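You operate a simulated robot arm through the tools that you are given. There is no shell and no other tool. Be economical: measure what you need, move in short steps, check, and stop when the job is done.

You are at the controls of a simulated robot arm. One attempt, no reset.

JOB
End the full blue bobbin, move it onto the FULL pad and load the white one on the small winder.
Fine: press END first; roller arm away for the change, back on after. Leave the other controls and the third bobbin.

It is judged by the outcome, as a careful person would: the job done as asked, and still so three seconds after it is handed in. It fails if anything else is knocked over, pushed out of place, dropped, spilled or broken.

ROBOT AND FRAMES
A 7-joint arm with a two-finger parallel gripper, fixed in place. Base frame: the origin is at the foot of the arm, x ahead of it, y to its left, z up. Units: mm, degrees, N and s.
With the tool pointing down near the work surface it reaches from about 200 to 680 mm from the base axis. Its first joint turns from -66.0 to 66.0 degrees. Payload 2.4 kg.
The TCP is the grasp point between the finger pads, 30 mm short of the fingertips. In the tool frame z runs along the fingers and y along their closing line. The gripper opens to 94 mm. The fingers are 28 mm wide and 10 mm thick; the gripper's body (50 by 96 mm) begins 55 mm behind the TCP.
Orientation is that of the tool frame in the base frame, as a unit quaternion [x, y, z, w]. With the fingers straight down and closing along the base's y, the tool's x points along the base's -x, its y along +y and its z along -z.

CONTROLS
- The arm moves only by the tool step_arm. Its argument "plan" is a list of rows, each an object (a shift or turn left out is 0, a gripper value left out holds the last) with "translation": the shift along the base's x, y, z in mm, a list of three; "delta_rot": the turn, a rotation vector about the base's x, y, z in degrees, a list of three. In form: [{"translation": [dx, dy, dz], "delta_rot": [wx, wy, wz]}, ...]. A call has 1 to 12 rows; each row is the pose to reach, as a shift and turn from the pose commanded when the call began. "gripper" is the gripper command, from -1 (shut) to 1 (fully open), values between in proportion, set as the call begins (left out, the last holds). A row lasts 0.2 s, in which the tool goes at most 50 mm and 8.6 degrees; a call with a longer step from one row to the next is refused whole, and so is a gripper value outside its range. Where a pose cannot be reached the arm comes as near as it can. A force on the tool above 40 N (or 10 N above the force at the start of the call, whichever is more), or a blocked arm, ends the call early, and 0.2 s more pass. Each finger travels about 153 mm/s and halts on what it meets, pressing with about 40 N; the grip force reading is that of the motor and also rises with nothing between the fingers. The clock runs only during rows and for 0.2 s after the last one: add rows that repeat a pose to give the fingers time. The reply holds the time, the measured pose of the TCP, the force on the tool along the base axes, the opening and the grip force, in the units named above and with some noise.
- Cameras (640 x 400 px; columns grow to the right, rows downward): "scene" is fixed at [52, 490.6, 1436.2]; the picture's right is [-0.57, -0.82, 0.00], its down [-0.53, 0.37, -0.76] and it looks along [0.62, -0.44, -0.65] (base axes); focal length 310 px, centre (320, 200). "wrist" rides on the gripper at [76, 14, -102] in the tool frame; the picture's right is [-0.18, 0.98, 0.00], its down [-0.75, -0.14, -0.64] and it looks along [-0.63, -0.12, 0.77] (tool axes); focal length 243 px, centre (320, 200). There is no depth. A picture from a camera that has moved, and an enlarged one, comes with that camera's place and axes in the base frame and with its lens.
- grab_frame(camera): a new picture of that camera. No time passes.
- zoom(camera, box): a new picture of the part [left, top, right, bottom] of that camera's present view, enlarged. No time passes.
- sign_off(): hands the job in; it is judged then, once.

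Go step by step. Nothing tells you positions but the pictures and the camera data: compare them with the known pose of the tool, close in by small moves and look again before you grip or let go. The budget is 120 turns and 64 pictures, counting those below and the enlarged ones. Unless the task says otherwise, let go and move clear before handing in, and close with one line.

The tools are called after ">>>" as a command line: name --argument value ..., lists and objects as JSON in quotes. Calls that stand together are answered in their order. step_arm: Moves the arm, as the interface text tells. Its arguments: {"type":"object","properties":{"plan":{"type":"array","items":{"type":"object","properties":{"translation":{"type":"array","items":{"type":"number"}},"delta_rot":{"type":"array","items":{"type":"number"}}}}},"gripper":{"type":"number"}},"required":["plan"]} The other tools are called the same way: grab_frame (camera) takes a picture; zoom (camera, box) takes an enlarged picture of a part of a camera's view; sign_off () hands the job in.

At the start:

```text
time_s: 0.0
eef_pos: [425.6, -27.5, 1157.5]
orientation: [0.001, 1.0, 0.0, 0.001]
ft_force: [-0.9, 0.0, -0.3]
gripper_width: 94.0
gripper_force: 0.1
```

scene: 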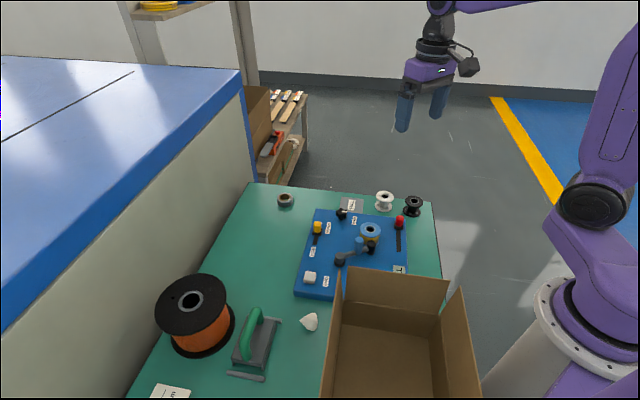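
wrist: 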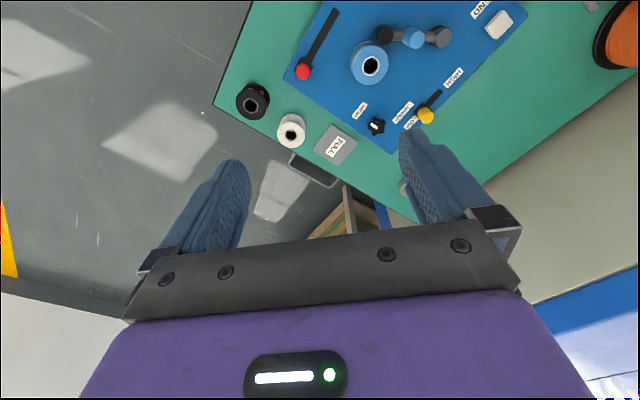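

I see a blue winder panel with a blue bobbin, roller arm, several controls, and white and black bobbins near a FULL pad. I'll zoom in to read the labels.

>>> zoom --camera "scene" --box '[280, 180, 450, 310]'

>>> zoom --camera "wrist" --box '[220, 0, 540, 200]'

```text
3.08 times, centred on (365, 245) of scene
camera zoom: at [52.0, 490.6, 1436.2], right [-0.57, -0.82, 0.0], down [-0.53, 0.37, -0.76], along [0.62, -0.44, -0.65], focal length 953 px, centre (182, 62)
```

zoom: 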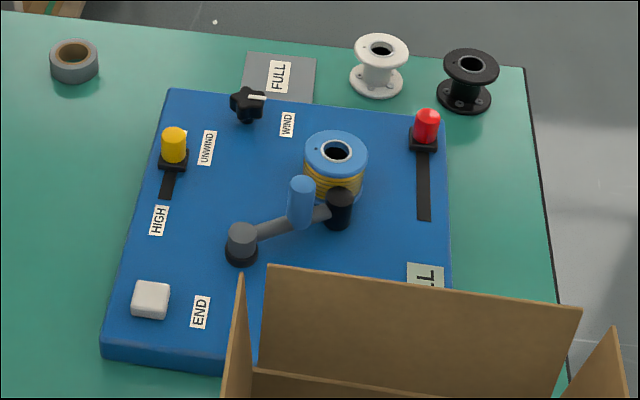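

```text
2.00 times, centred on (380, 100) of wrist
camera zoom: at [349.0, -12.8, 1258.5], right [0.18, 0.98, 0.0], down [0.75, -0.14, 0.64], along [0.63, -0.12, -0.77], focal length 485 px, centre (200, 400)
```

zoom: 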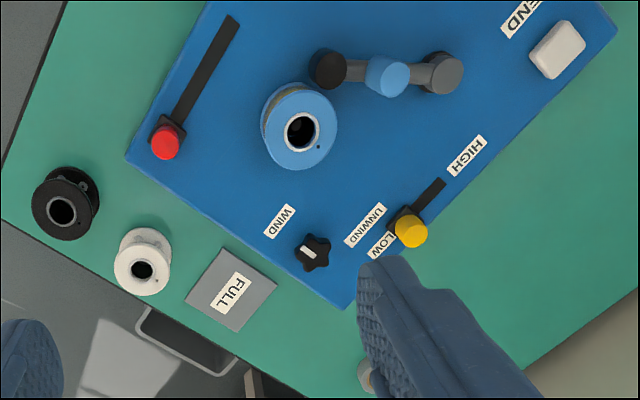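

The panel is in clear view: END button at about (434, 248, 803), blue bobbin at about (442, 46), arm pivot at about (430, 156), blue handle at about (412, 100), white bobbin at about (542, -107), and FULL pad at about (608, -31). I'll close the gripper and go above END.

>>> step_arm --plan '[{"translation": [1, 34, -28]}, {"translation": [2, 68, -56]}, {"translation": [3, 102, -84]}, {"translation": [4, 136, -112]}, {"translation": [5, 170, -140]}, {"translation": [6, 204, -168]}, {"translation": [7, 240, -196]}, {"translation": [8, 275, -225]}, {"translation": [8, 275, -260]}, {"translation": [8, 275, -260]}]' --gripper -1

>>> grab_frame --camera "wrist"

>>> grab_frame --camera "scene"

```text
time_s: 2.2
eef_pos: [433.3, 248.1, 896.8]
orientation: [0.0, 1.0, 0.0, 0.001]
ft_force: [0.0, 0.1, -0.8]
gripper_width: 0.0
gripper_force: 33.1
```

```text
59 pictures are left
camera wrist: at [355.9, 261.5, 999.4], right [0.18, 0.98, 0.0], down [0.75, -0.14, 0.64], along [0.63, -0.12, -0.77], focal length 243 px, centre (320, 200)
```

wrist: 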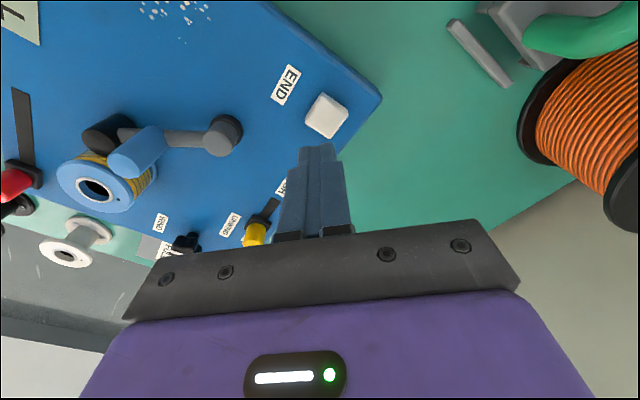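

```text
58 pictures are left
```

scene: 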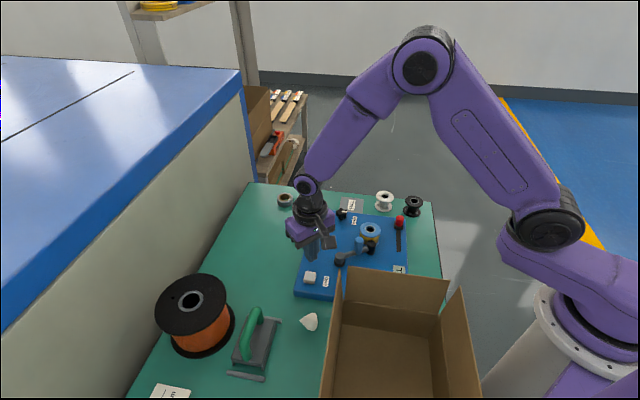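

The fingertips are just above END, which I now place at about (430.5, 251.5, 800). I'll go down onto it gently.

>>> step_arm --plan '[{"translation": [-2, 3, -25]}, {"translation": [-3, 3, -50]}, {"translation": [-3, 3, -57]}, {"translation": [-3, 3, -60]}, {"translation": [-3, 3, -63]}, {"translation": [-3, 3, -66]}, {"translation": [-3, 3, -69]}]'

>>> grab_frame --camera "wrist"

```text
time_s: 3.8
eef_pos: [430.4, 250.1, 827.2]
orientation: [0.0, 1.0, -0.001, -0.001]
ft_force: [-3.5, -2.8, 7.8]
gripper_width: 0.0
gripper_force: 33.1
```

```text
57 pictures are left
camera wrist: at [353.5, 265.0, 929.0], right [0.18, 0.98, 0.0], down [0.75, -0.14, 0.64], along [0.63, -0.12, -0.77], focal length 243 px, centre (320, 200)
```

wrist: 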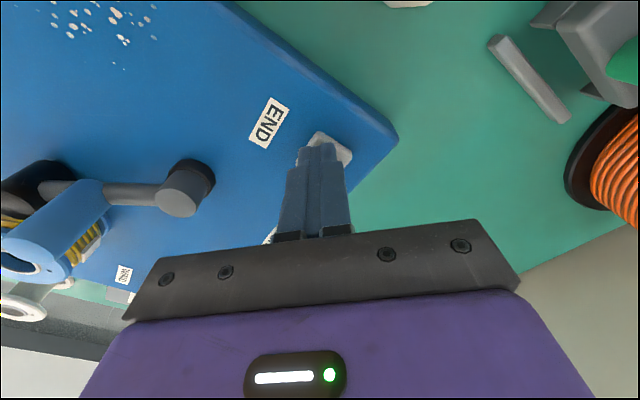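

Contact: 8 N with the tips at about z 797. I'll press a little further to be sure it registers, then back off and look.

>>> step_arm --plan '[{"translation": [0, 0, -2]}, {"translation": [0, 0, -4]}, {"translation": [0, 0, -6]}, {"translation": [0, 0, -8]}]'

>>> zoom --camera "wrist" --box '[220, 80, 420, 220]'

```text
time_s: 4.8
eef_pos: [431.7, 251.5, 825.0]
orientation: [0.0, 1.0, 0.001, 0.002]
ft_force: [-26.6, -15.9, 154.5]
gripper_width: 0.0
gripper_force: 32.6
stopped in row 4: the force on the tool passed its limit (the readings are from after the stop); the commanded pose is now the measured one
```

```text
2.86 times, centred on (320, 150) of wrist
camera zoom: at [354.4, 265.6, 926.6], right [0.18, 0.98, 0.0], down [0.75, -0.14, 0.65], along [0.64, -0.12, -0.76], focal length 693 px, centre (320, 343)
```

zoom: 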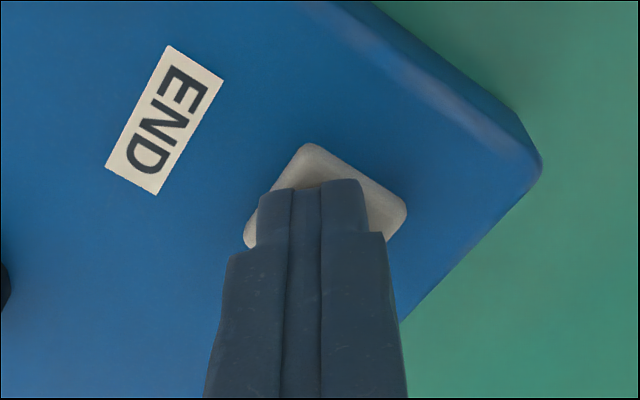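

The button bottomed out, so END is definitely pressed. I'll rise and look at the panel again.

>>> step_arm --plan '[{"translation": [0, 0, 20]}, {"translation": [-5, -20, 60]}, {"translation": [-20, -50, 95]}, {"translation": [-40, -80, 125]}, {"translation": [-40, -80, 125]}]'

>>> grab_frame --camera "wrist"

>>> zoom --camera "scene" --box '[280, 180, 450, 310]'

```text
time_s: 6.0
eef_pos: [390.0, 170.7, 945.8]
orientation: [0.0, 1.0, 0.0, 0.0]
ft_force: [-1.2, 0.0, 0.1]
gripper_width: 0.0
gripper_force: 33.0
```

```text
55 pictures are left
camera wrist: at [313.5, 184.7, 1047.9], right [0.18, 0.98, 0.0], down [0.75, -0.14, 0.64], along [0.63, -0.12, -0.77], focal length 243 px, centre (320, 200)
```

wrist: 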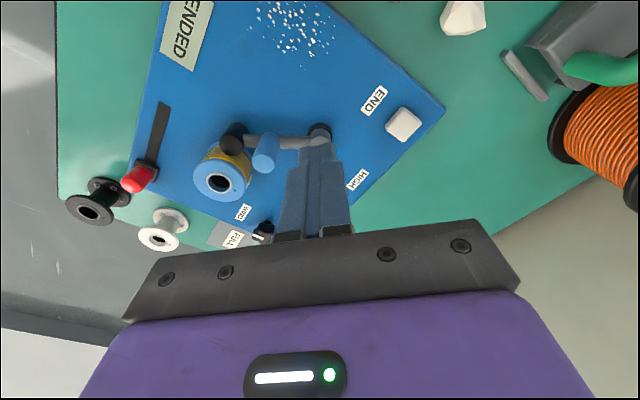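

```text
3.08 times, centred on (365, 245) of scene
camera zoom: at [52.0, 490.6, 1436.2], right [-0.57, -0.82, 0.0], down [-0.53, 0.37, -0.76], along [0.62, -0.44, -0.65], focal length 953 px, centre (182, 62)
```

zoom: 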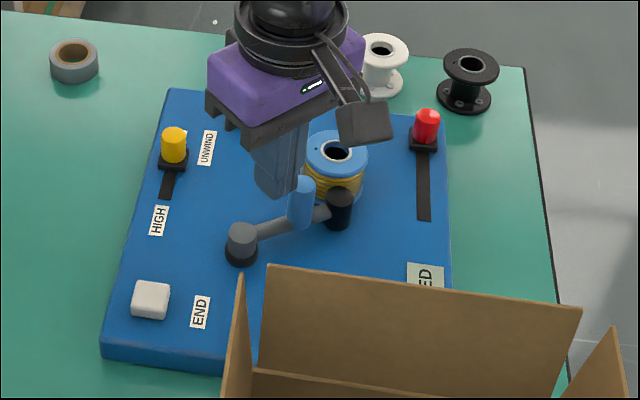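

END took: the display reads ENDED. Now I need the handle's exact place, so I'll zoom in on it.

>>> zoom --camera "wrist" --box '[180, 90, 360, 210]'

>>> zoom --camera "scene" --box '[325, 210, 395, 255]'

```text
3.33 times, centred on (270, 150) of wrist
camera zoom: at [313.5, 184.7, 1047.9], right [0.18, 0.98, 0.0], down [0.75, -0.14, 0.64], along [0.63, -0.12, -0.77], focal length 809 px, centre (487, 367)
```

zoom: 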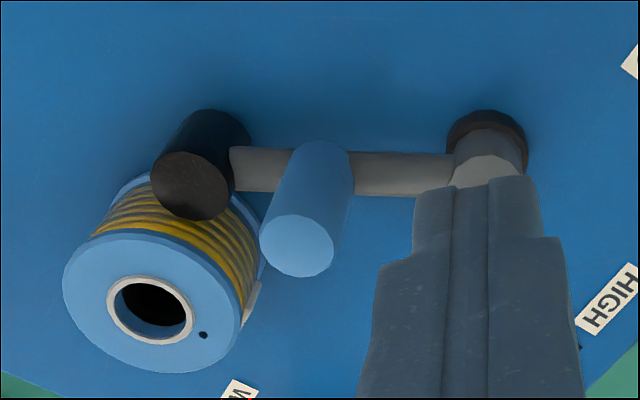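

```text
8.89 times, centred on (360, 232) of scene
camera zoom: at [52.0, 490.6, 1436.2], right [-0.57, -0.82, 0.0], down [-0.53, 0.37, -0.76], along [0.62, -0.44, -0.65], focal length 2753 px, centre (-36, -89)
```

zoom: 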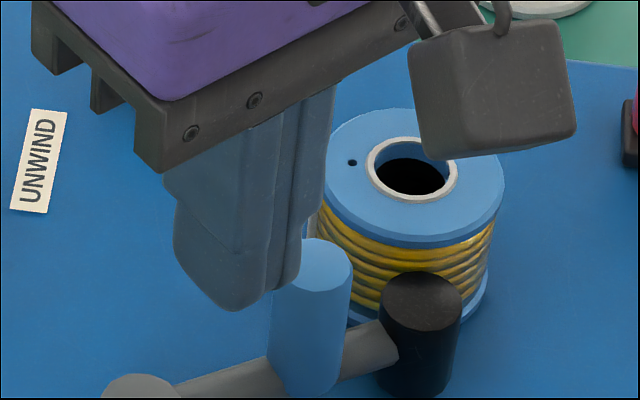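

Cross-checking both cameras with the known tool tip, I get the handle at about (410, 117, top 875), pivot at (428, 161) and roller at (400, 87). I'll put the closed fingers on the bobbin side of the handle and look before pushing.

>>> step_arm --plan '[{"translation": [28, -30, 0]}, {"translation": [57, -58, 0]}, {"translation": [57, -58, -30]}, {"translation": [57, -58, -65]}, {"translation": [57, -58, -65]}]'

>>> zoom --camera "scene" --box '[310, 190, 420, 270]'

>>> grab_frame --camera "wrist"

```text
time_s: 7.2
eef_pos: [447.6, 114.8, 880.5]
orientation: [-0.001, 1.0, 0.0, 0.0]
ft_force: [0.3, -0.7, 0.5]
gripper_width: 0.0
gripper_force: 33.2
```

```text
5.00 times, centred on (365, 230) of scene
camera zoom: at [52.0, 490.6, 1436.2], right [-0.57, -0.82, 0.0], down [-0.53, 0.37, -0.76], along [0.62, -0.44, -0.65], focal length 1549 px, centre (95, 50)
```

zoom: 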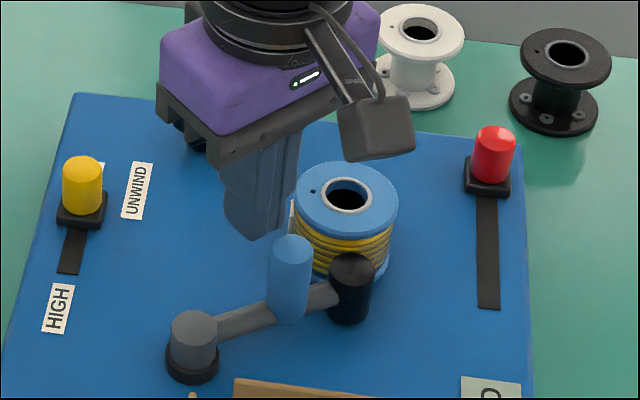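

```text
50 pictures are left
camera wrist: at [370.8, 128.2, 982.7], right [0.18, 0.98, 0.0], down [0.75, -0.14, 0.64], along [0.63, -0.12, -0.77], focal length 243 px, centre (320, 200)
```

wrist: 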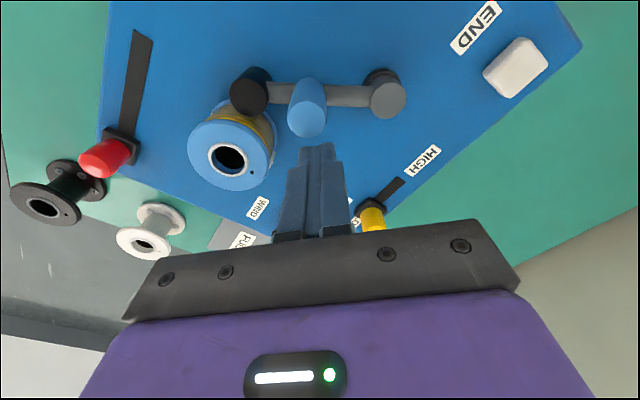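

Alignment is good. I'll push the handle toward the robot along its arc in small steps.

>>> step_arm --plan '[{"translation": [-8, 0, 0]}, {"translation": [-15, 0, 0]}, {"translation": [-22, 2, 0]}, {"translation": [-28, 6, 0]}, {"translation": [-33, 11, 0]}, {"translation": [-37, 16, 0]}, {"translation": [-41, 21, 0]}]'

>>> zoom --camera "scene" --box '[310, 190, 420, 270]'

>>> grab_frame --camera "wrist"

```text
time_s: 8.8
eef_pos: [407.5, 134.1, 881.3]
orientation: [0.0, 1.0, 0.0, 0.0]
ft_force: [2.1, 0.5, 1.8]
gripper_width: 0.0
gripper_force: 32.7
```

```text
5.00 times, centred on (365, 230) of scene
camera zoom: at [52.0, 490.6, 1436.2], right [-0.57, -0.82, 0.0], down [-0.53, 0.37, -0.76], along [0.62, -0.44, -0.65], focal length 1549 px, centre (95, 50)
```

zoom: 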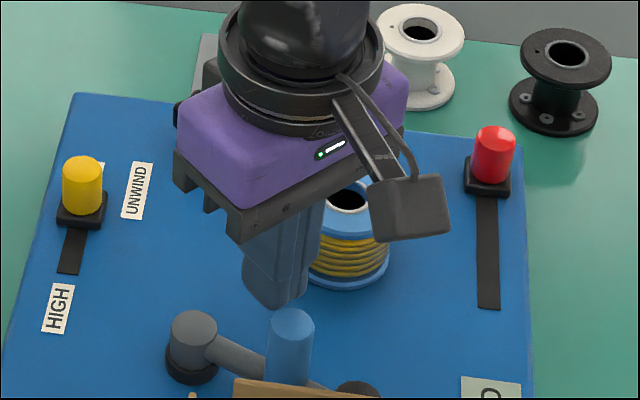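

```text
48 pictures are left
camera wrist: at [330.2, 149.0, 982.9], right [0.18, 0.98, 0.0], down [0.75, -0.14, 0.64], along [0.63, -0.12, -0.77], focal length 243 px, centre (320, 200)
```

wrist: 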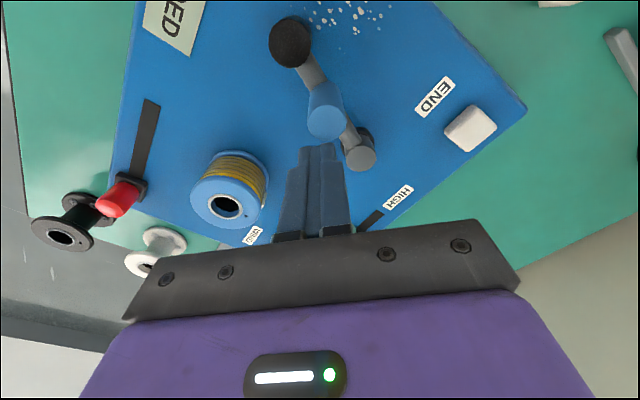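

The roller arm swung away freely. I'll lift off, open the gripper, and move above the blue bobbin for a look.

>>> step_arm --plan '[{"translation": [8, -4, 5]}, {"translation": [8, -4, 50]}, {"translation": [10, -30, 80]}, {"translation": [10, -70, 80]}, {"translation": [10, -81, 80]}, {"translation": [10, -81, 80]}]' --gripper -1

>>> step_arm --plan '[{"translation": [0, 0, 0]}, {"translation": [0, 0, 0]}]' --gripper 1

>>> grab_frame --camera "wrist"

>>> zoom --camera "scene" --box '[300, 170, 440, 270]'

```text
time_s: 10.2
eef_pos: [415.8, 52.3, 961.8]
orientation: [0.001, 1.0, -0.001, 0.0]
ft_force: [-1.2, 0.8, -0.5]
gripper_width: 0.0
gripper_force: 33.0
```

```text
time_s: 10.8
eef_pos: [417.3, 53.4, 962.3]
orientation: [0.0, 1.0, 0.0, 0.0]
ft_force: [0.3, -0.7, -0.2]
gripper_width: 93.9
gripper_force: 0.1
```

```text
47 pictures are left
camera wrist: at [339.9, 67.4, 1063.8], right [0.18, 0.98, 0.0], down [0.75, -0.14, 0.64], along [0.63, -0.12, -0.77], focal length 243 px, centre (320, 200)
```

wrist: 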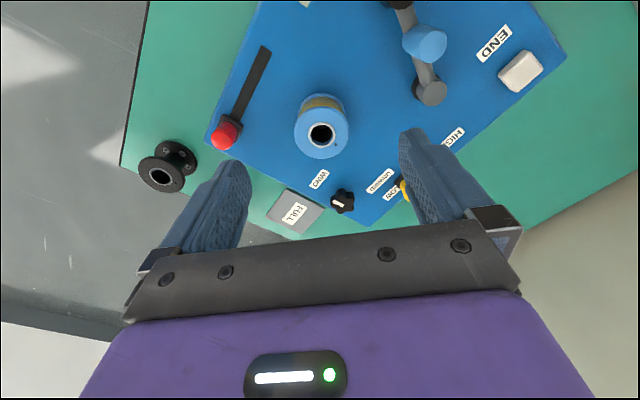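

```text
4.00 times, centred on (370, 220) of scene
camera zoom: at [52.0, 490.6, 1436.2], right [-0.57, -0.82, 0.0], down [-0.53, 0.37, -0.76], along [0.62, -0.44, -0.65], focal length 1239 px, centre (120, 120)
```

zoom: 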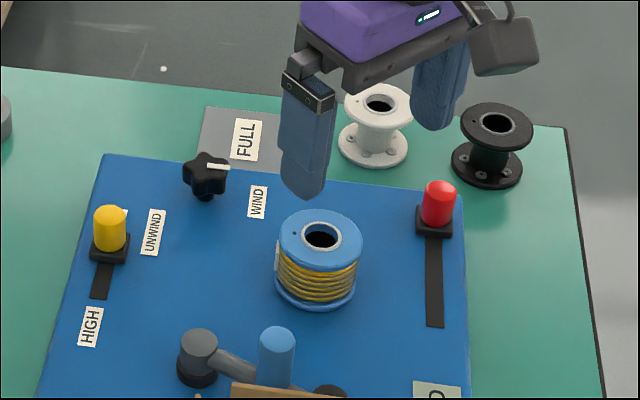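

The blue bobbin's top is at about (441, 49.5, 844) and the roller is well clear. I'll centre over it and come down to just above, then check.

>>> step_arm --plan '[{"translation": [24.5, -3.5, -20]}, {"translation": [24.5, -3.5, -55]}, {"translation": [24.5, -3.5, -78]}, {"translation": [24.5, -3.5, -78]}]'

>>> grab_frame --camera "wrist"

>>> zoom --camera "scene" --box '[310, 190, 420, 270]'

```text
time_s: 11.8
eef_pos: [442.5, 48.9, 884.2]
orientation: [0.0, 1.0, 0.0, 0.001]
ft_force: [0.1, 0.4, 0.1]
gripper_width: 94.0
gripper_force: 0.1
```

```text
45 pictures are left
camera wrist: at [365.2, 64.4, 985.9], right [0.18, 0.98, 0.0], down [0.75, -0.14, 0.64], along [0.63, -0.12, -0.77], focal length 243 px, centre (320, 200)
```

wrist: 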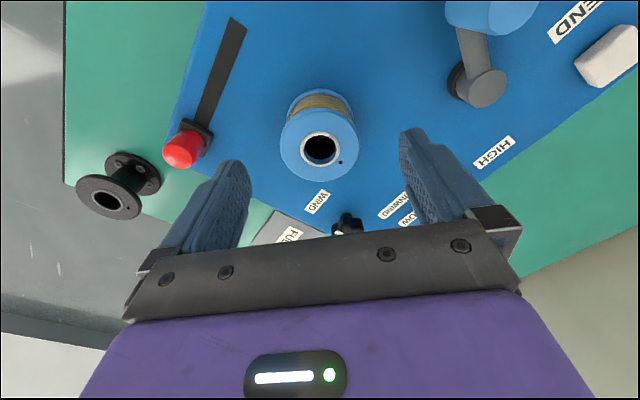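

```text
5.00 times, centred on (365, 230) of scene
camera zoom: at [52.0, 490.6, 1436.2], right [-0.57, -0.82, 0.0], down [-0.53, 0.37, -0.76], along [0.62, -0.44, -0.65], focal length 1549 px, centre (95, 50)
```

zoom: 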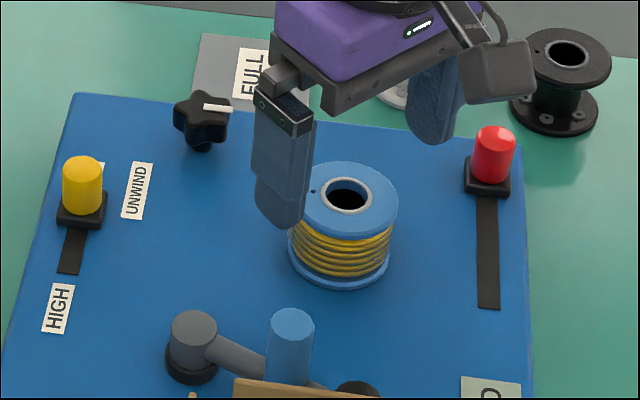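

The tool is centred within about 2 mm. I'll go down so the pads straddle the bobbin and check before gripping.

>>> step_arm --plan '[{"translation": [-2, 1, -15]}, {"translation": [-2, 1, -32]}, {"translation": [-2, 1, -42]}, {"translation": [-2, 1, -48]}, {"translation": [-2, 1, -48]}]'

>>> grab_frame --camera "wrist"

>>> zoom --camera "scene" --box '[310, 190, 420, 270]'

```text
time_s: 12.9
eef_pos: [439.1, 50.3, 834.6]
orientation: [0.0, 1.0, 0.0, 0.0]
ft_force: [0.3, 0.2, 0.6]
gripper_width: 94.0
gripper_force: 0.1
```

```text
43 pictures are left
camera wrist: at [362.4, 65.1, 936.9], right [0.18, 0.98, 0.0], down [0.75, -0.14, 0.64], along [0.63, -0.12, -0.77], focal length 243 px, centre (320, 200)
```

wrist: 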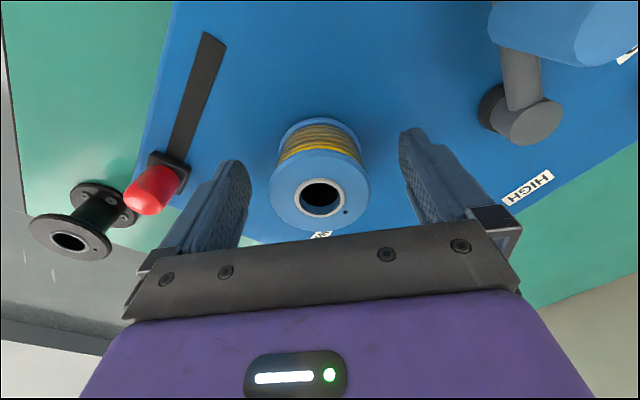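

```text
5.00 times, centred on (365, 230) of scene
camera zoom: at [52.0, 490.6, 1436.2], right [-0.57, -0.82, 0.0], down [-0.53, 0.37, -0.76], along [0.62, -0.44, -0.65], focal length 1549 px, centre (95, 50)
```

zoom: 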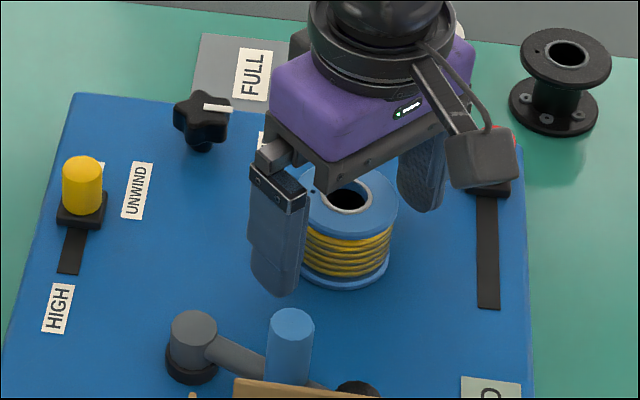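

The fingers straddle the bobbin with tips near the lower flange. I'll close on it.

>>> step_arm --plan '[{"translation": [-1.5, 0, 0]}, {"translation": [-1.5, 0, 0]}, {"translation": [-1.5, 0, 0]}]' --gripper -1

```text
time_s: 13.8
eef_pos: [437.1, 51.2, 835.6]
orientation: [-0.001, 1.0, 0.0, 0.001]
ft_force: [3.3, -2.4, -1.3]
gripper_width: 57.9
gripper_force: 40.1
```

Firm grip at 58 mm. I'll lift straight up gently.

>>> step_arm --plan '[{"translation": [0, 0, 5]}, {"translation": [0, 0, 12]}, {"translation": [0, 0, 25]}, {"translation": [0, 0, 40]}, {"translation": [0, 0, 65]}, {"translation": [0, 0, 90]}, {"translation": [0, 0, 90]}]'

>>> grab_frame --camera "wrist"

>>> zoom --camera "scene" --box '[310, 150, 440, 270]'

```text
time_s: 15.3
eef_pos: [437.1, 49.2, 923.6]
orientation: [0.0, 1.0, 0.0, 0.0]
ft_force: [-0.2, 0.0, -0.7]
gripper_width: 57.9
gripper_force: 39.8
```

```text
41 pictures are left
camera wrist: at [360.8, 64.8, 1026.6], right [0.18, 0.98, 0.0], down [0.75, -0.14, 0.64], along [0.63, -0.12, -0.77], focal length 243 px, centre (320, 200)
```

wrist: 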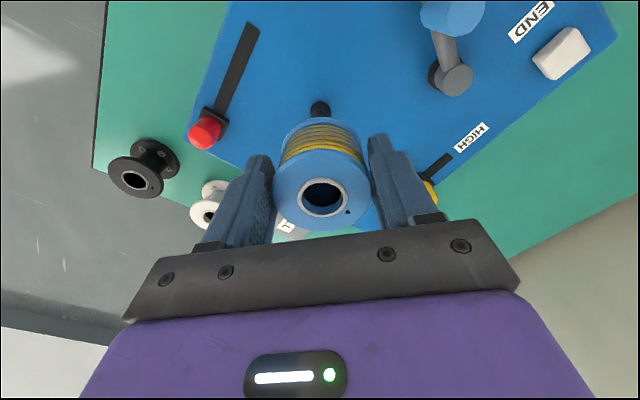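

```text
3.33 times, centred on (375, 210) of scene
camera zoom: at [52.0, 490.6, 1436.2], right [-0.57, -0.82, 0.0], down [-0.53, 0.37, -0.76], along [0.62, -0.44, -0.65], focal length 1032 px, centre (137, 167)
```

zoom: 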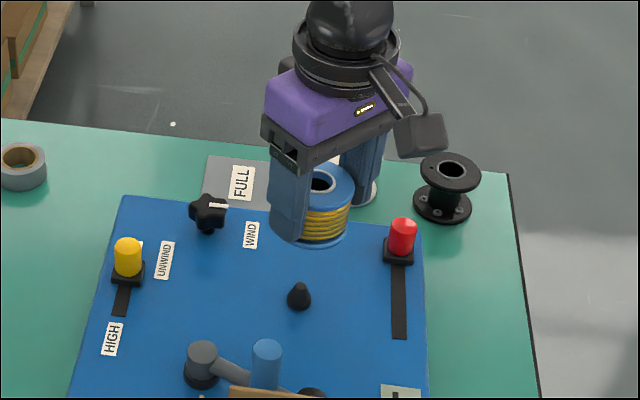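

The blue bobbin is free and the bare spindle is visible. I'll carry it toward the FULL pad and look from closer.

>>> step_arm --plan '[{"translation": [35, -20, 0]}, {"translation": [70, -40, 0]}, {"translation": [105, -60, 0]}, {"translation": [105, -60, 0]}]'

>>> grab_frame --camera "wrist"

>>> zoom --camera "scene" --box '[310, 150, 440, 230]'

```text
time_s: 16.4
eef_pos: [543.2, -11.2, 925.6]
orientation: [0.0, 1.0, 0.0, 0.001]
ft_force: [0.7, -0.3, -0.6]
gripper_width: 57.8
gripper_force: 40.1
```

```text
39 pictures are left
camera wrist: at [466.8, 4.2, 1026.6], right [0.18, 0.98, 0.0], down [0.75, -0.14, 0.64], along [0.63, -0.12, -0.77], focal length 243 px, centre (320, 200)
```

wrist: 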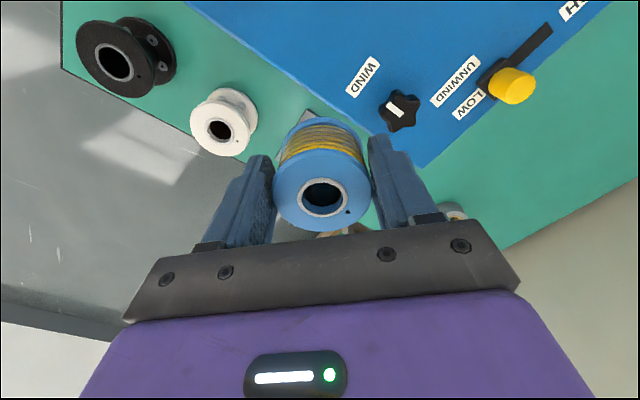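

```text
4.92 times, centred on (375, 190) of scene
camera zoom: at [52.0, 490.6, 1436.2], right [-0.57, -0.82, 0.0], down [-0.53, 0.37, -0.76], along [0.62, -0.44, -0.65], focal length 1525 px, centre (49, 249)
```

zoom: 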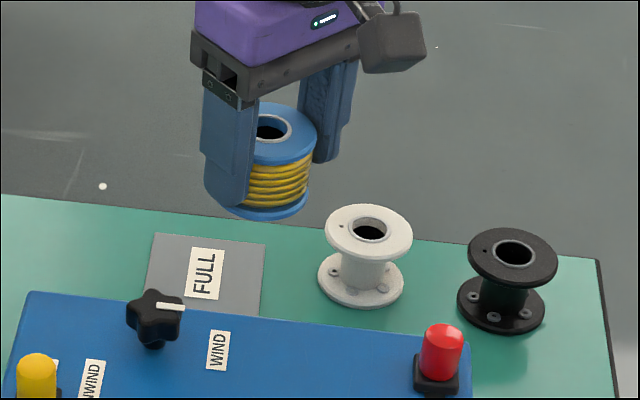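

The pad centre works out to about (610, -29). I'll carry the bobbin over it and lower to just above for a check.

>>> step_arm --plan '[{"translation": [34, -9, 0]}, {"translation": [67, -18, 0]}, {"translation": [67, -18, -30]}, {"translation": [67, -18, -65]}, {"translation": [67, -18, -95]}, {"translation": [67, -18, -108]}, {"translation": [67, -18, -108]}]'

>>> grab_frame --camera "wrist"

>>> zoom --camera "scene" --box '[310, 150, 440, 230]'

```text
time_s: 17.9
eef_pos: [610.5, -28.2, 818.2]
orientation: [0.0, 1.0, 0.0, 0.0]
ft_force: [0.1, -1.0, -0.9]
gripper_width: 58.0
gripper_force: 40.1
```

```text
37 pictures are left
camera wrist: at [533.0, -14.1, 919.1], right [0.18, 0.98, 0.0], down [0.75, -0.14, 0.64], along [0.63, -0.12, -0.77], focal length 243 px, centre (320, 200)
```

wrist: 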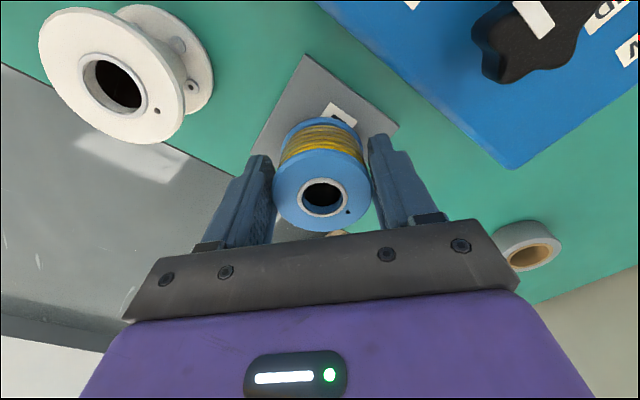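

```text
4.92 times, centred on (375, 190) of scene
camera zoom: at [52.0, 490.6, 1436.2], right [-0.57, -0.82, 0.0], down [-0.53, 0.37, -0.76], along [0.62, -0.44, -0.65], focal length 1525 px, centre (49, 249)
```

zoom: 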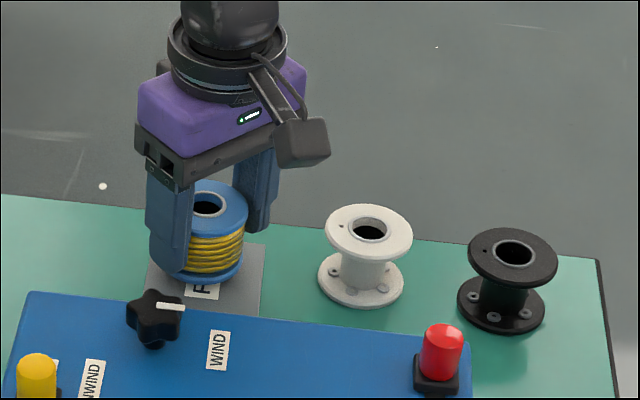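

From here the pad centre reads about (605.5, -27), so I'll shift 5 mm back and lower gently until contact.

>>> step_arm --plan '[{"translation": [-5, 1, 0]}, {"translation": [-5, 1, -8]}, {"translation": [-5, 1, -14]}, {"translation": [-5, 1, -18]}, {"translation": [-5, 1, -20]}, {"translation": [-5, 1, -22]}]'

>>> zoom --camera "scene" --box '[320, 170, 400, 220]'

```text
time_s: 19.4
eef_pos: [608.1, -26.7, 799.7]
orientation: [0.0, 1.0, 0.001, 0.006]
ft_force: [0.4, -0.8, 2.7]
gripper_width: 55.3
gripper_force: 39.5
stopped in row 6: the force on the tool passed its limit (the readings are from after the stop); the commanded pose is now the measured one
```

```text
8.00 times, centred on (360, 195) of scene
camera zoom: at [51.9, 490.6, 1436.2], right [-0.57, -0.82, 0.0], down [-0.53, 0.37, -0.76], along [0.62, -0.44, -0.65], focal length 2478 px, centre (0, 240)
```

zoom: 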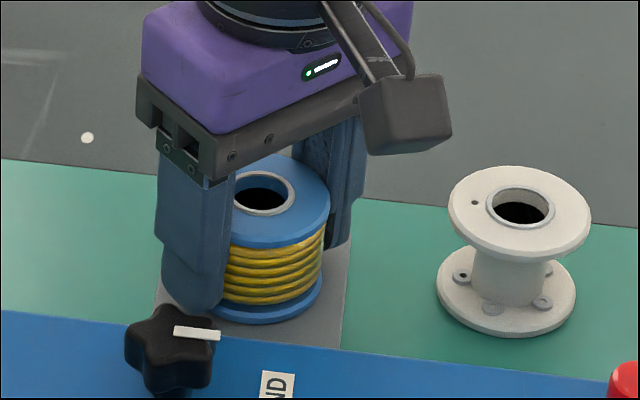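

The bobbin has touched down on the pad. I'll open the fingers, then rise a bit and look.

>>> step_arm --plan '[{"translation": [0, 0, 0]}, {"translation": [0, 0, 0]}]' --gripper 0.6

>>> grab_frame --camera "wrist"

```text
time_s: 20.0
eef_pos: [608.9, -26.1, 799.0]
orientation: [0.0, 1.0, 0.0, 0.005]
ft_force: [0.1, -1.5, 0.3]
gripper_width: 75.1
gripper_force: 0.1
```

```text
34 pictures are left
camera wrist: at [530.7, -12.4, 900.6], right [0.18, 0.98, 0.0], down [0.75, -0.14, 0.65], along [0.64, -0.12, -0.76], focal length 243 px, centre (320, 200)
```

wrist: 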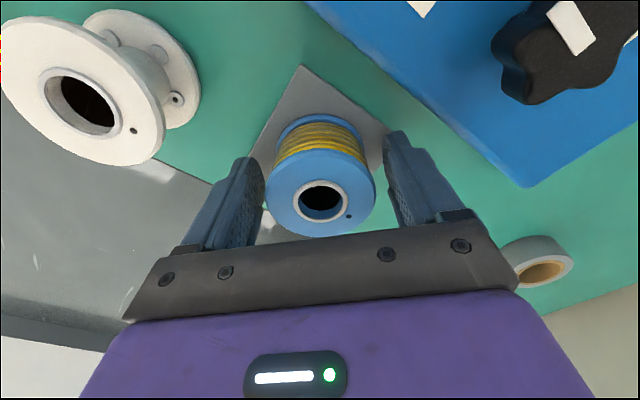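

The bobbin stands free between the fingers. I'll rise and move back toward the white bobbin to check both.

>>> step_arm --plan '[{"translation": [0, 0, 20]}, {"translation": [0, 0, 60]}, {"translation": [0, 0, 100]}, {"translation": [-30, -30, 130]}, {"translation": [-62, -60, 130]}, {"translation": [-80, -80, 130]}, {"translation": [-80, -80, 130]}]' --gripper 1

>>> grab_frame --camera "wrist"

>>> zoom --camera "scene" --box '[310, 150, 440, 230]'

```text
refused: row 4 steps farther than a row can; nothing moved
```

```text
33 pictures are left
camera wrist: at [530.7, -12.4, 900.6], right [0.18, 0.98, 0.0], down [0.75, -0.14, 0.65], along [0.64, -0.12, -0.76], focal length 243 px, centre (320, 200)
```

wrist: 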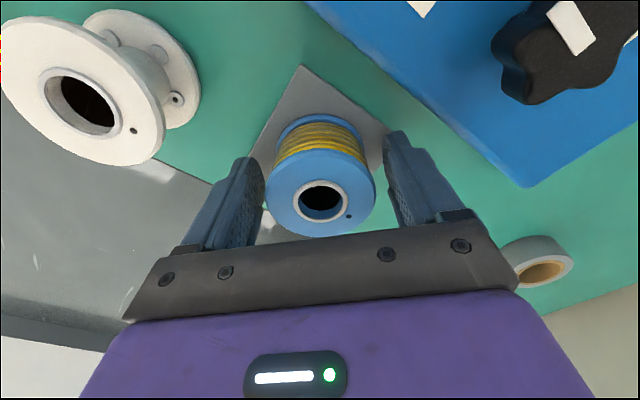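

```text
4.92 times, centred on (375, 190) of scene
camera zoom: at [52.0, 490.6, 1436.2], right [-0.57, -0.82, 0.0], down [-0.53, 0.37, -0.76], along [0.62, -0.44, -0.65], focal length 1525 px, centre (49, 249)
```

zoom: 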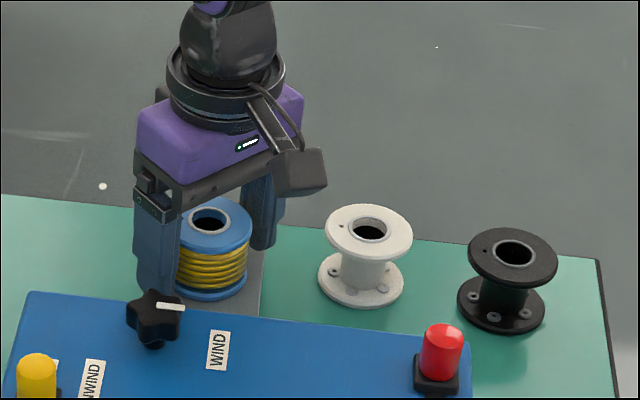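

The bobbin looks upright on the pad. That move was refused because one row was too long, so I'll redo it with shorter rows.

>>> step_arm --plan '[{"translation": [0, 0, 20]}, {"translation": [0, 0, 60]}, {"translation": [0, 0, 100]}, {"translation": [0, 0, 130]}, {"translation": [-30, -28, 130]}, {"translation": [-60, -56, 130]}, {"translation": [-80, -82, 130]}, {"translation": [-80, -82, 130]}]'

>>> grab_frame --camera "wrist"

>>> zoom --camera "scene" --box '[310, 150, 440, 230]'

```text
time_s: 21.8
eef_pos: [528.1, -108.1, 928.2]
orientation: [0.0, 1.0, 0.0, 0.005]
ft_force: [-0.7, -0.5, -1.0]
gripper_width: 75.1
gripper_force: 0.0
```

```text
31 pictures are left
camera wrist: at [450.2, -94.7, 1030.6], right [0.18, 0.98, 0.0], down [0.75, -0.14, 0.65], along [0.64, -0.12, -0.76], focal length 243 px, centre (320, 200)
```

wrist: 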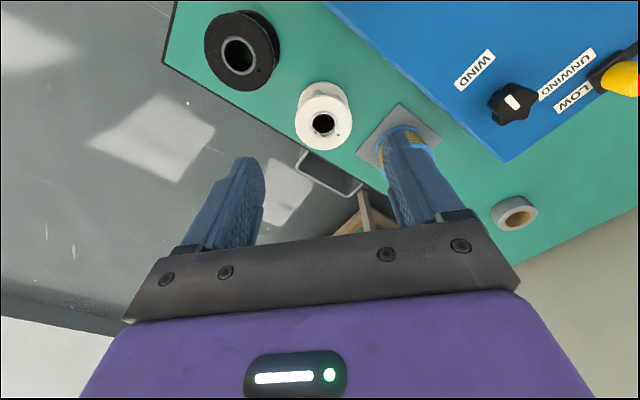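

```text
4.92 times, centred on (375, 190) of scene
camera zoom: at [52.0, 490.6, 1436.2], right [-0.57, -0.82, 0.0], down [-0.53, 0.37, -0.76], along [0.62, -0.44, -0.65], focal length 1525 px, centre (49, 249)
```

zoom: 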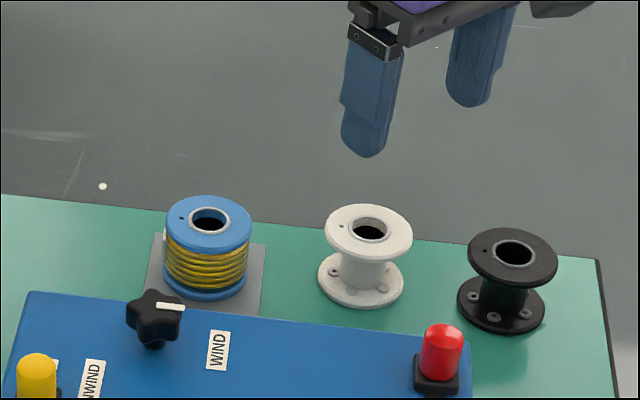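

The blue bobbin stands well inside the FULL pad. White's top is at about (546.5, -111.5, 805), so I'll open fully, centre above it and check.

>>> step_arm --plan '[{"translation": [18, -3.5, 0], "delta_rot": [0, 0.6, 0]}, {"translation": [18, -3.5, -35], "delta_rot": [0, 0.6, 0]}, {"translation": [18, -3.5, -75], "delta_rot": [0, 0.6, 0]}, {"translation": [18, -3.5, -75], "delta_rot": [0, 0.6, 0]}]' --gripper 1

>>> grab_frame --camera "wrist"

>>> zoom --camera "scene" --box '[310, 150, 440, 230]'

```text
time_s: 22.8
eef_pos: [547.3, -111.5, 854.8]
orientation: [0.0, 1.0, 0.001, 0.0]
ft_force: [0.9, 0.6, -0.4]
gripper_width: 94.1
gripper_force: 0.1
```

```text
29 pictures are left
camera wrist: at [469.9, -97.7, 957.3], right [0.18, 0.98, 0.0], down [0.75, -0.14, 0.64], along [0.63, -0.12, -0.77], focal length 243 px, centre (320, 200)
```

wrist: 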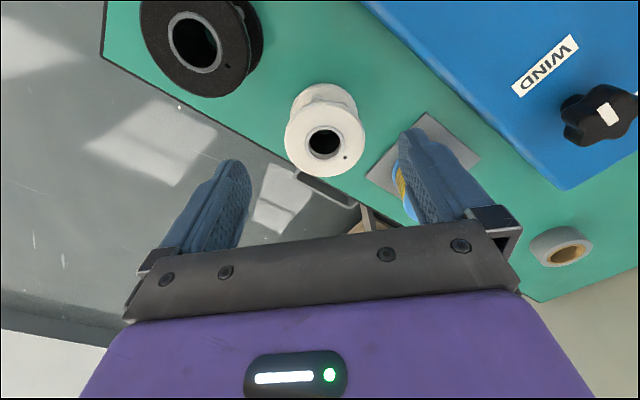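

```text
4.92 times, centred on (375, 190) of scene
camera zoom: at [52.0, 490.6, 1436.2], right [-0.57, -0.82, 0.0], down [-0.53, 0.37, -0.76], along [0.62, -0.44, -0.65], focal length 1525 px, centre (49, 249)
```

zoom: 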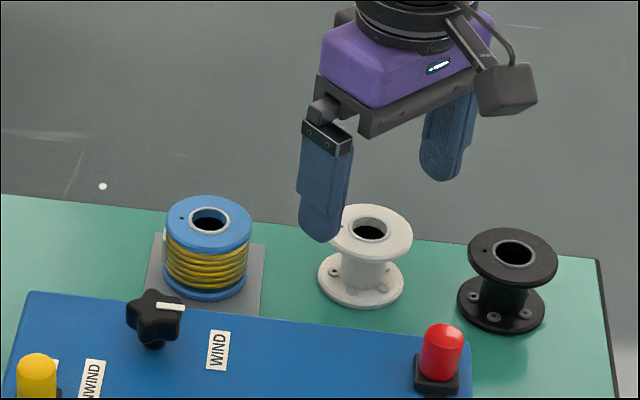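

I need a shift of about (-3, +2) to centre. I'll go down so the tips are about 7 mm above the table, then look.

>>> step_arm --plan '[{"translation": [-3, 2, -10]}, {"translation": [-3, 2, -30]}, {"translation": [-3, 2, -48]}, {"translation": [-3, 2, -57]}, {"translation": [-3, 2, -57]}]'

>>> grab_frame --camera "wrist"

```text
time_s: 24.0
eef_pos: [543.7, -111.2, 797.9]
orientation: [0.0, 1.0, 0.0, -0.001]
ft_force: [-0.3, -0.2, -0.7]
gripper_width: 94.0
gripper_force: 0.1
```

```text
27 pictures are left
camera wrist: at [466.4, -96.3, 899.2], right [0.18, 0.98, 0.0], down [0.75, -0.14, 0.64], along [0.63, -0.12, -0.77], focal length 243 px, centre (320, 200)
```

wrist: 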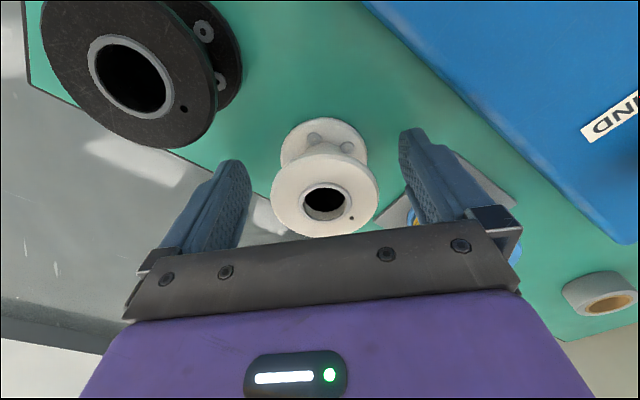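

Centred to within 2 mm. I'll nudge +2 in y and close.

>>> step_arm --plan '[{"translation": [0, 2, 0]}, {"translation": [0, 2, 0]}, {"translation": [0, 2, 0]}]' --gripper -1

>>> step_arm --plan '[{"translation": [0, 0, 10]}, {"translation": [0, 0, 40]}, {"translation": [0, 0, 80]}, {"translation": [0, 0, 125]}, {"translation": [0, 0, 135]}, {"translation": [0, 0, 135]}]'

>>> grab_frame --camera "wrist"

>>> zoom --camera "scene" --box '[300, 130, 440, 270]'

```text
time_s: 24.8
eef_pos: [544.3, -109.0, 798.3]
orientation: [0.0, 1.0, 0.0, 0.0]
ft_force: [0.6, 0.6, -0.2]
gripper_width: 57.5
gripper_force: 39.7
```

```text
time_s: 26.2
eef_pos: [542.9, -108.2, 932.5]
orientation: [0.0, 1.0, 0.0, 0.0]
ft_force: [-0.3, -0.1, -0.8]
gripper_width: 57.4
gripper_force: 39.9
```

```text
26 pictures are left
camera wrist: at [466.4, -93.6, 1034.5], right [0.18, 0.98, 0.0], down [0.75, -0.14, 0.64], along [0.63, -0.12, -0.77], focal length 243 px, centre (320, 200)
```

wrist: 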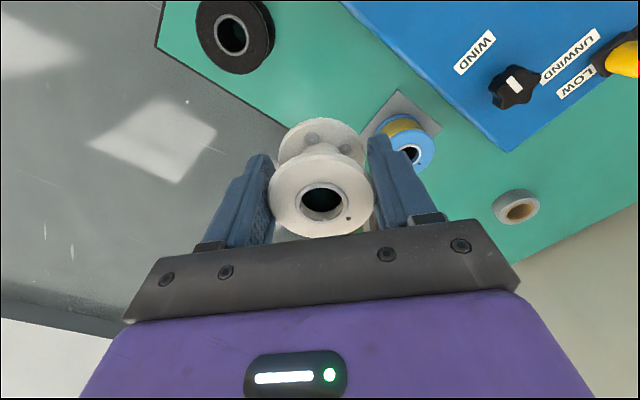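

```text
2.86 times, centred on (370, 200) of scene
camera zoom: at [52.0, 490.6, 1436.2], right [-0.57, -0.82, 0.0], down [-0.53, 0.37, -0.76], along [0.62, -0.44, -0.65], focal length 885 px, centre (177, 200)
```

zoom: 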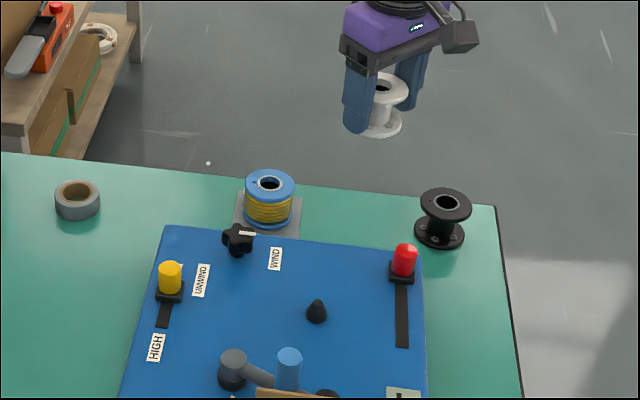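

White is held securely. I'll carry it high over the panel to the spindle at about (437.5, 50), stop above it and check.

>>> step_arm --plan '[{"translation": [-21, 32, 0]}, {"translation": [-42, 64, 0]}, {"translation": [-63, 96, 0]}, {"translation": [-84, 128, 0]}, {"translation": [-106, 159, 0]}, {"translation": [-106, 159, -20]}, {"translation": [-106, 159, -40]}, {"translation": [-106, 159, -40]}]'

>>> zoom --camera "wrist" --box '[240, 50, 400, 250]'

>>> zoom --camera "scene" --box '[310, 180, 430, 270]'

```text
time_s: 28.0
eef_pos: [437.7, 50.7, 892.2]
orientation: [0.0, 1.0, 0.0, 0.0]
ft_force: [-1.0, 0.2, -1.1]
gripper_width: 57.4
gripper_force: 40.3
```

```text
2.00 times, centred on (320, 150) of wrist
camera zoom: at [360.4, 65.0, 994.6], right [0.18, 0.98, 0.0], down [0.75, -0.14, 0.64], along [0.63, -0.12, -0.77], focal length 485 px, centre (320, 300)
```

zoom: 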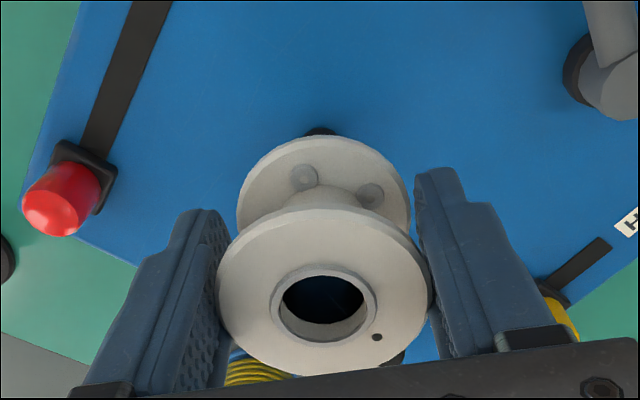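

```text
4.44 times, centred on (370, 225) of scene
camera zoom: at [52.0, 490.6, 1436.2], right [-0.57, -0.82, 0.0], down [-0.53, 0.37, -0.76], along [0.62, -0.44, -0.65], focal length 1376 px, centre (98, 89)
```

zoom: 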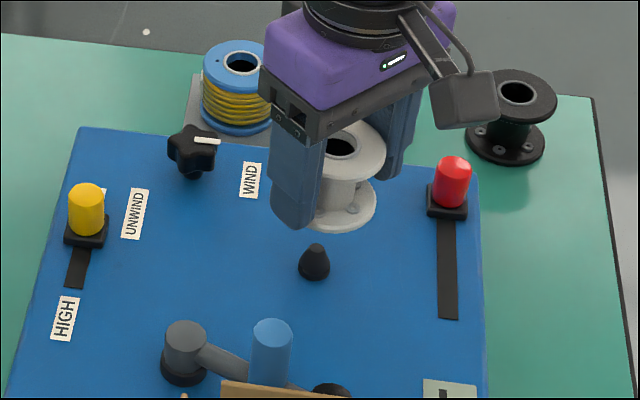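

The alignment looks close, but I want a more precise reading of hub against spindle before lowering.

>>> zoom --camera "scene" --box '[350, 200, 398, 248]'

```text
8.33 times, centred on (374, 224) of scene
camera zoom: at [52.0, 490.6, 1436.2], right [-0.57, -0.82, 0.0], down [-0.53, 0.37, -0.76], along [0.62, -0.44, -0.65], focal length 2581 px, centre (-130, 0)
```

zoom: 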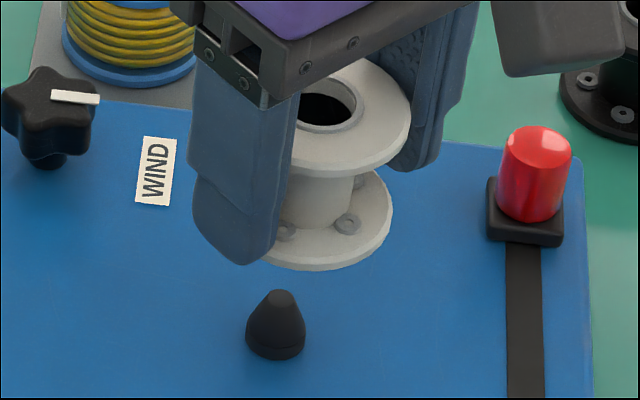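

The hub lines up with the spindle within about 1 mm. I'll lower slowly, watching the force.

>>> step_arm --plan '[{"translation": [0, 0.5, -15]}, {"translation": [0, 0.5, -28]}, {"translation": [0, 0.5, -36]}, {"translation": [0, 0.5, -42]}, {"translation": [0, 0.5, -47]}, {"translation": [0, 0.5, -51]}, {"translation": [0, 0.5, -54]}]'

>>> zoom --camera "scene" --box '[340, 200, 400, 250]'

```text
time_s: 29.6
eef_pos: [437.7, 51.1, 838.9]
orientation: [0.001, 1.0, 0.0, 0.001]
ft_force: [1.3, -1.8, 1.5]
gripper_width: 57.4
gripper_force: 40.1
```

```text
8.00 times, centred on (370, 225) of scene
camera zoom: at [52.0, 490.5, 1436.2], right [-0.57, -0.82, 0.0], down [-0.53, 0.37, -0.76], along [0.62, -0.44, -0.65], focal length 2478 px, centre (-80, 0)
```

zoom: 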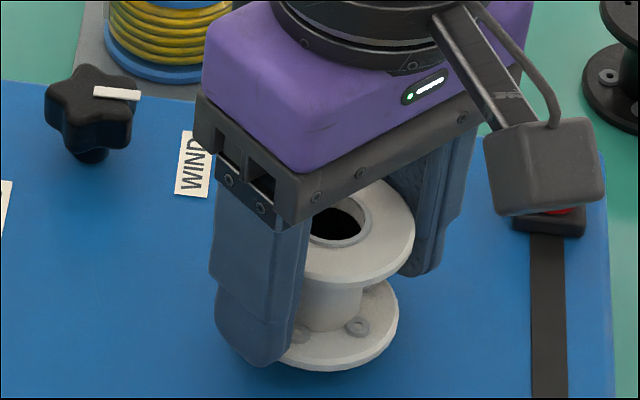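

The bobbin is over the spindle with little force. I'll go down the last few millimetres in small steps.

>>> step_arm --plan '[{"translation": [0, -0.3, -2]}, {"translation": [0, -0.3, -4]}, {"translation": [0, -0.3, -5]}, {"translation": [0, -0.3, -6]}, {"translation": [0, -0.3, -7]}, {"translation": [0, -0.3, -8]}]'

```text
time_s: 31.0
eef_pos: [438.9, 51.7, 830.7]
orientation: [0.0, 1.0, 0.0, 0.003]
ft_force: [11.3, -4.7, 26.5]
gripper_width: 57.4
gripper_force: 40.1
```

Contact at TCP about 831, close to the predicted seat height. I'll check from both cameras before releasing.

>>> zoom --camera "scene" --box '[340, 200, 400, 250]'

>>> grab_frame --camera "wrist"

```text
8.00 times, centred on (370, 225) of scene
camera zoom: at [51.8, 490.4, 1436.3], right [-0.57, -0.82, 0.0], down [-0.53, 0.37, -0.76], along [0.62, -0.44, -0.65], focal length 2478 px, centre (-80, 0)
```

zoom: 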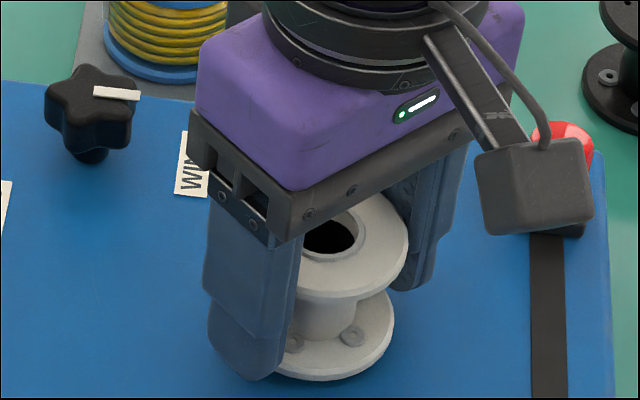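

```text
19 pictures are left
camera wrist: at [362.0, 66.0, 932.4], right [0.18, 0.98, 0.0], down [0.75, -0.14, 0.65], along [0.64, -0.12, -0.76], focal length 243 px, centre (320, 200)
```

wrist: 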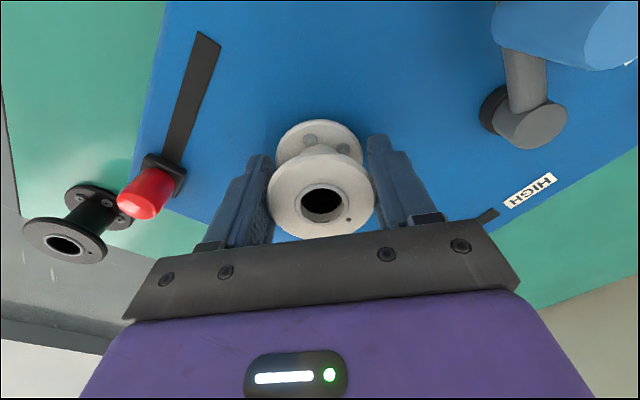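

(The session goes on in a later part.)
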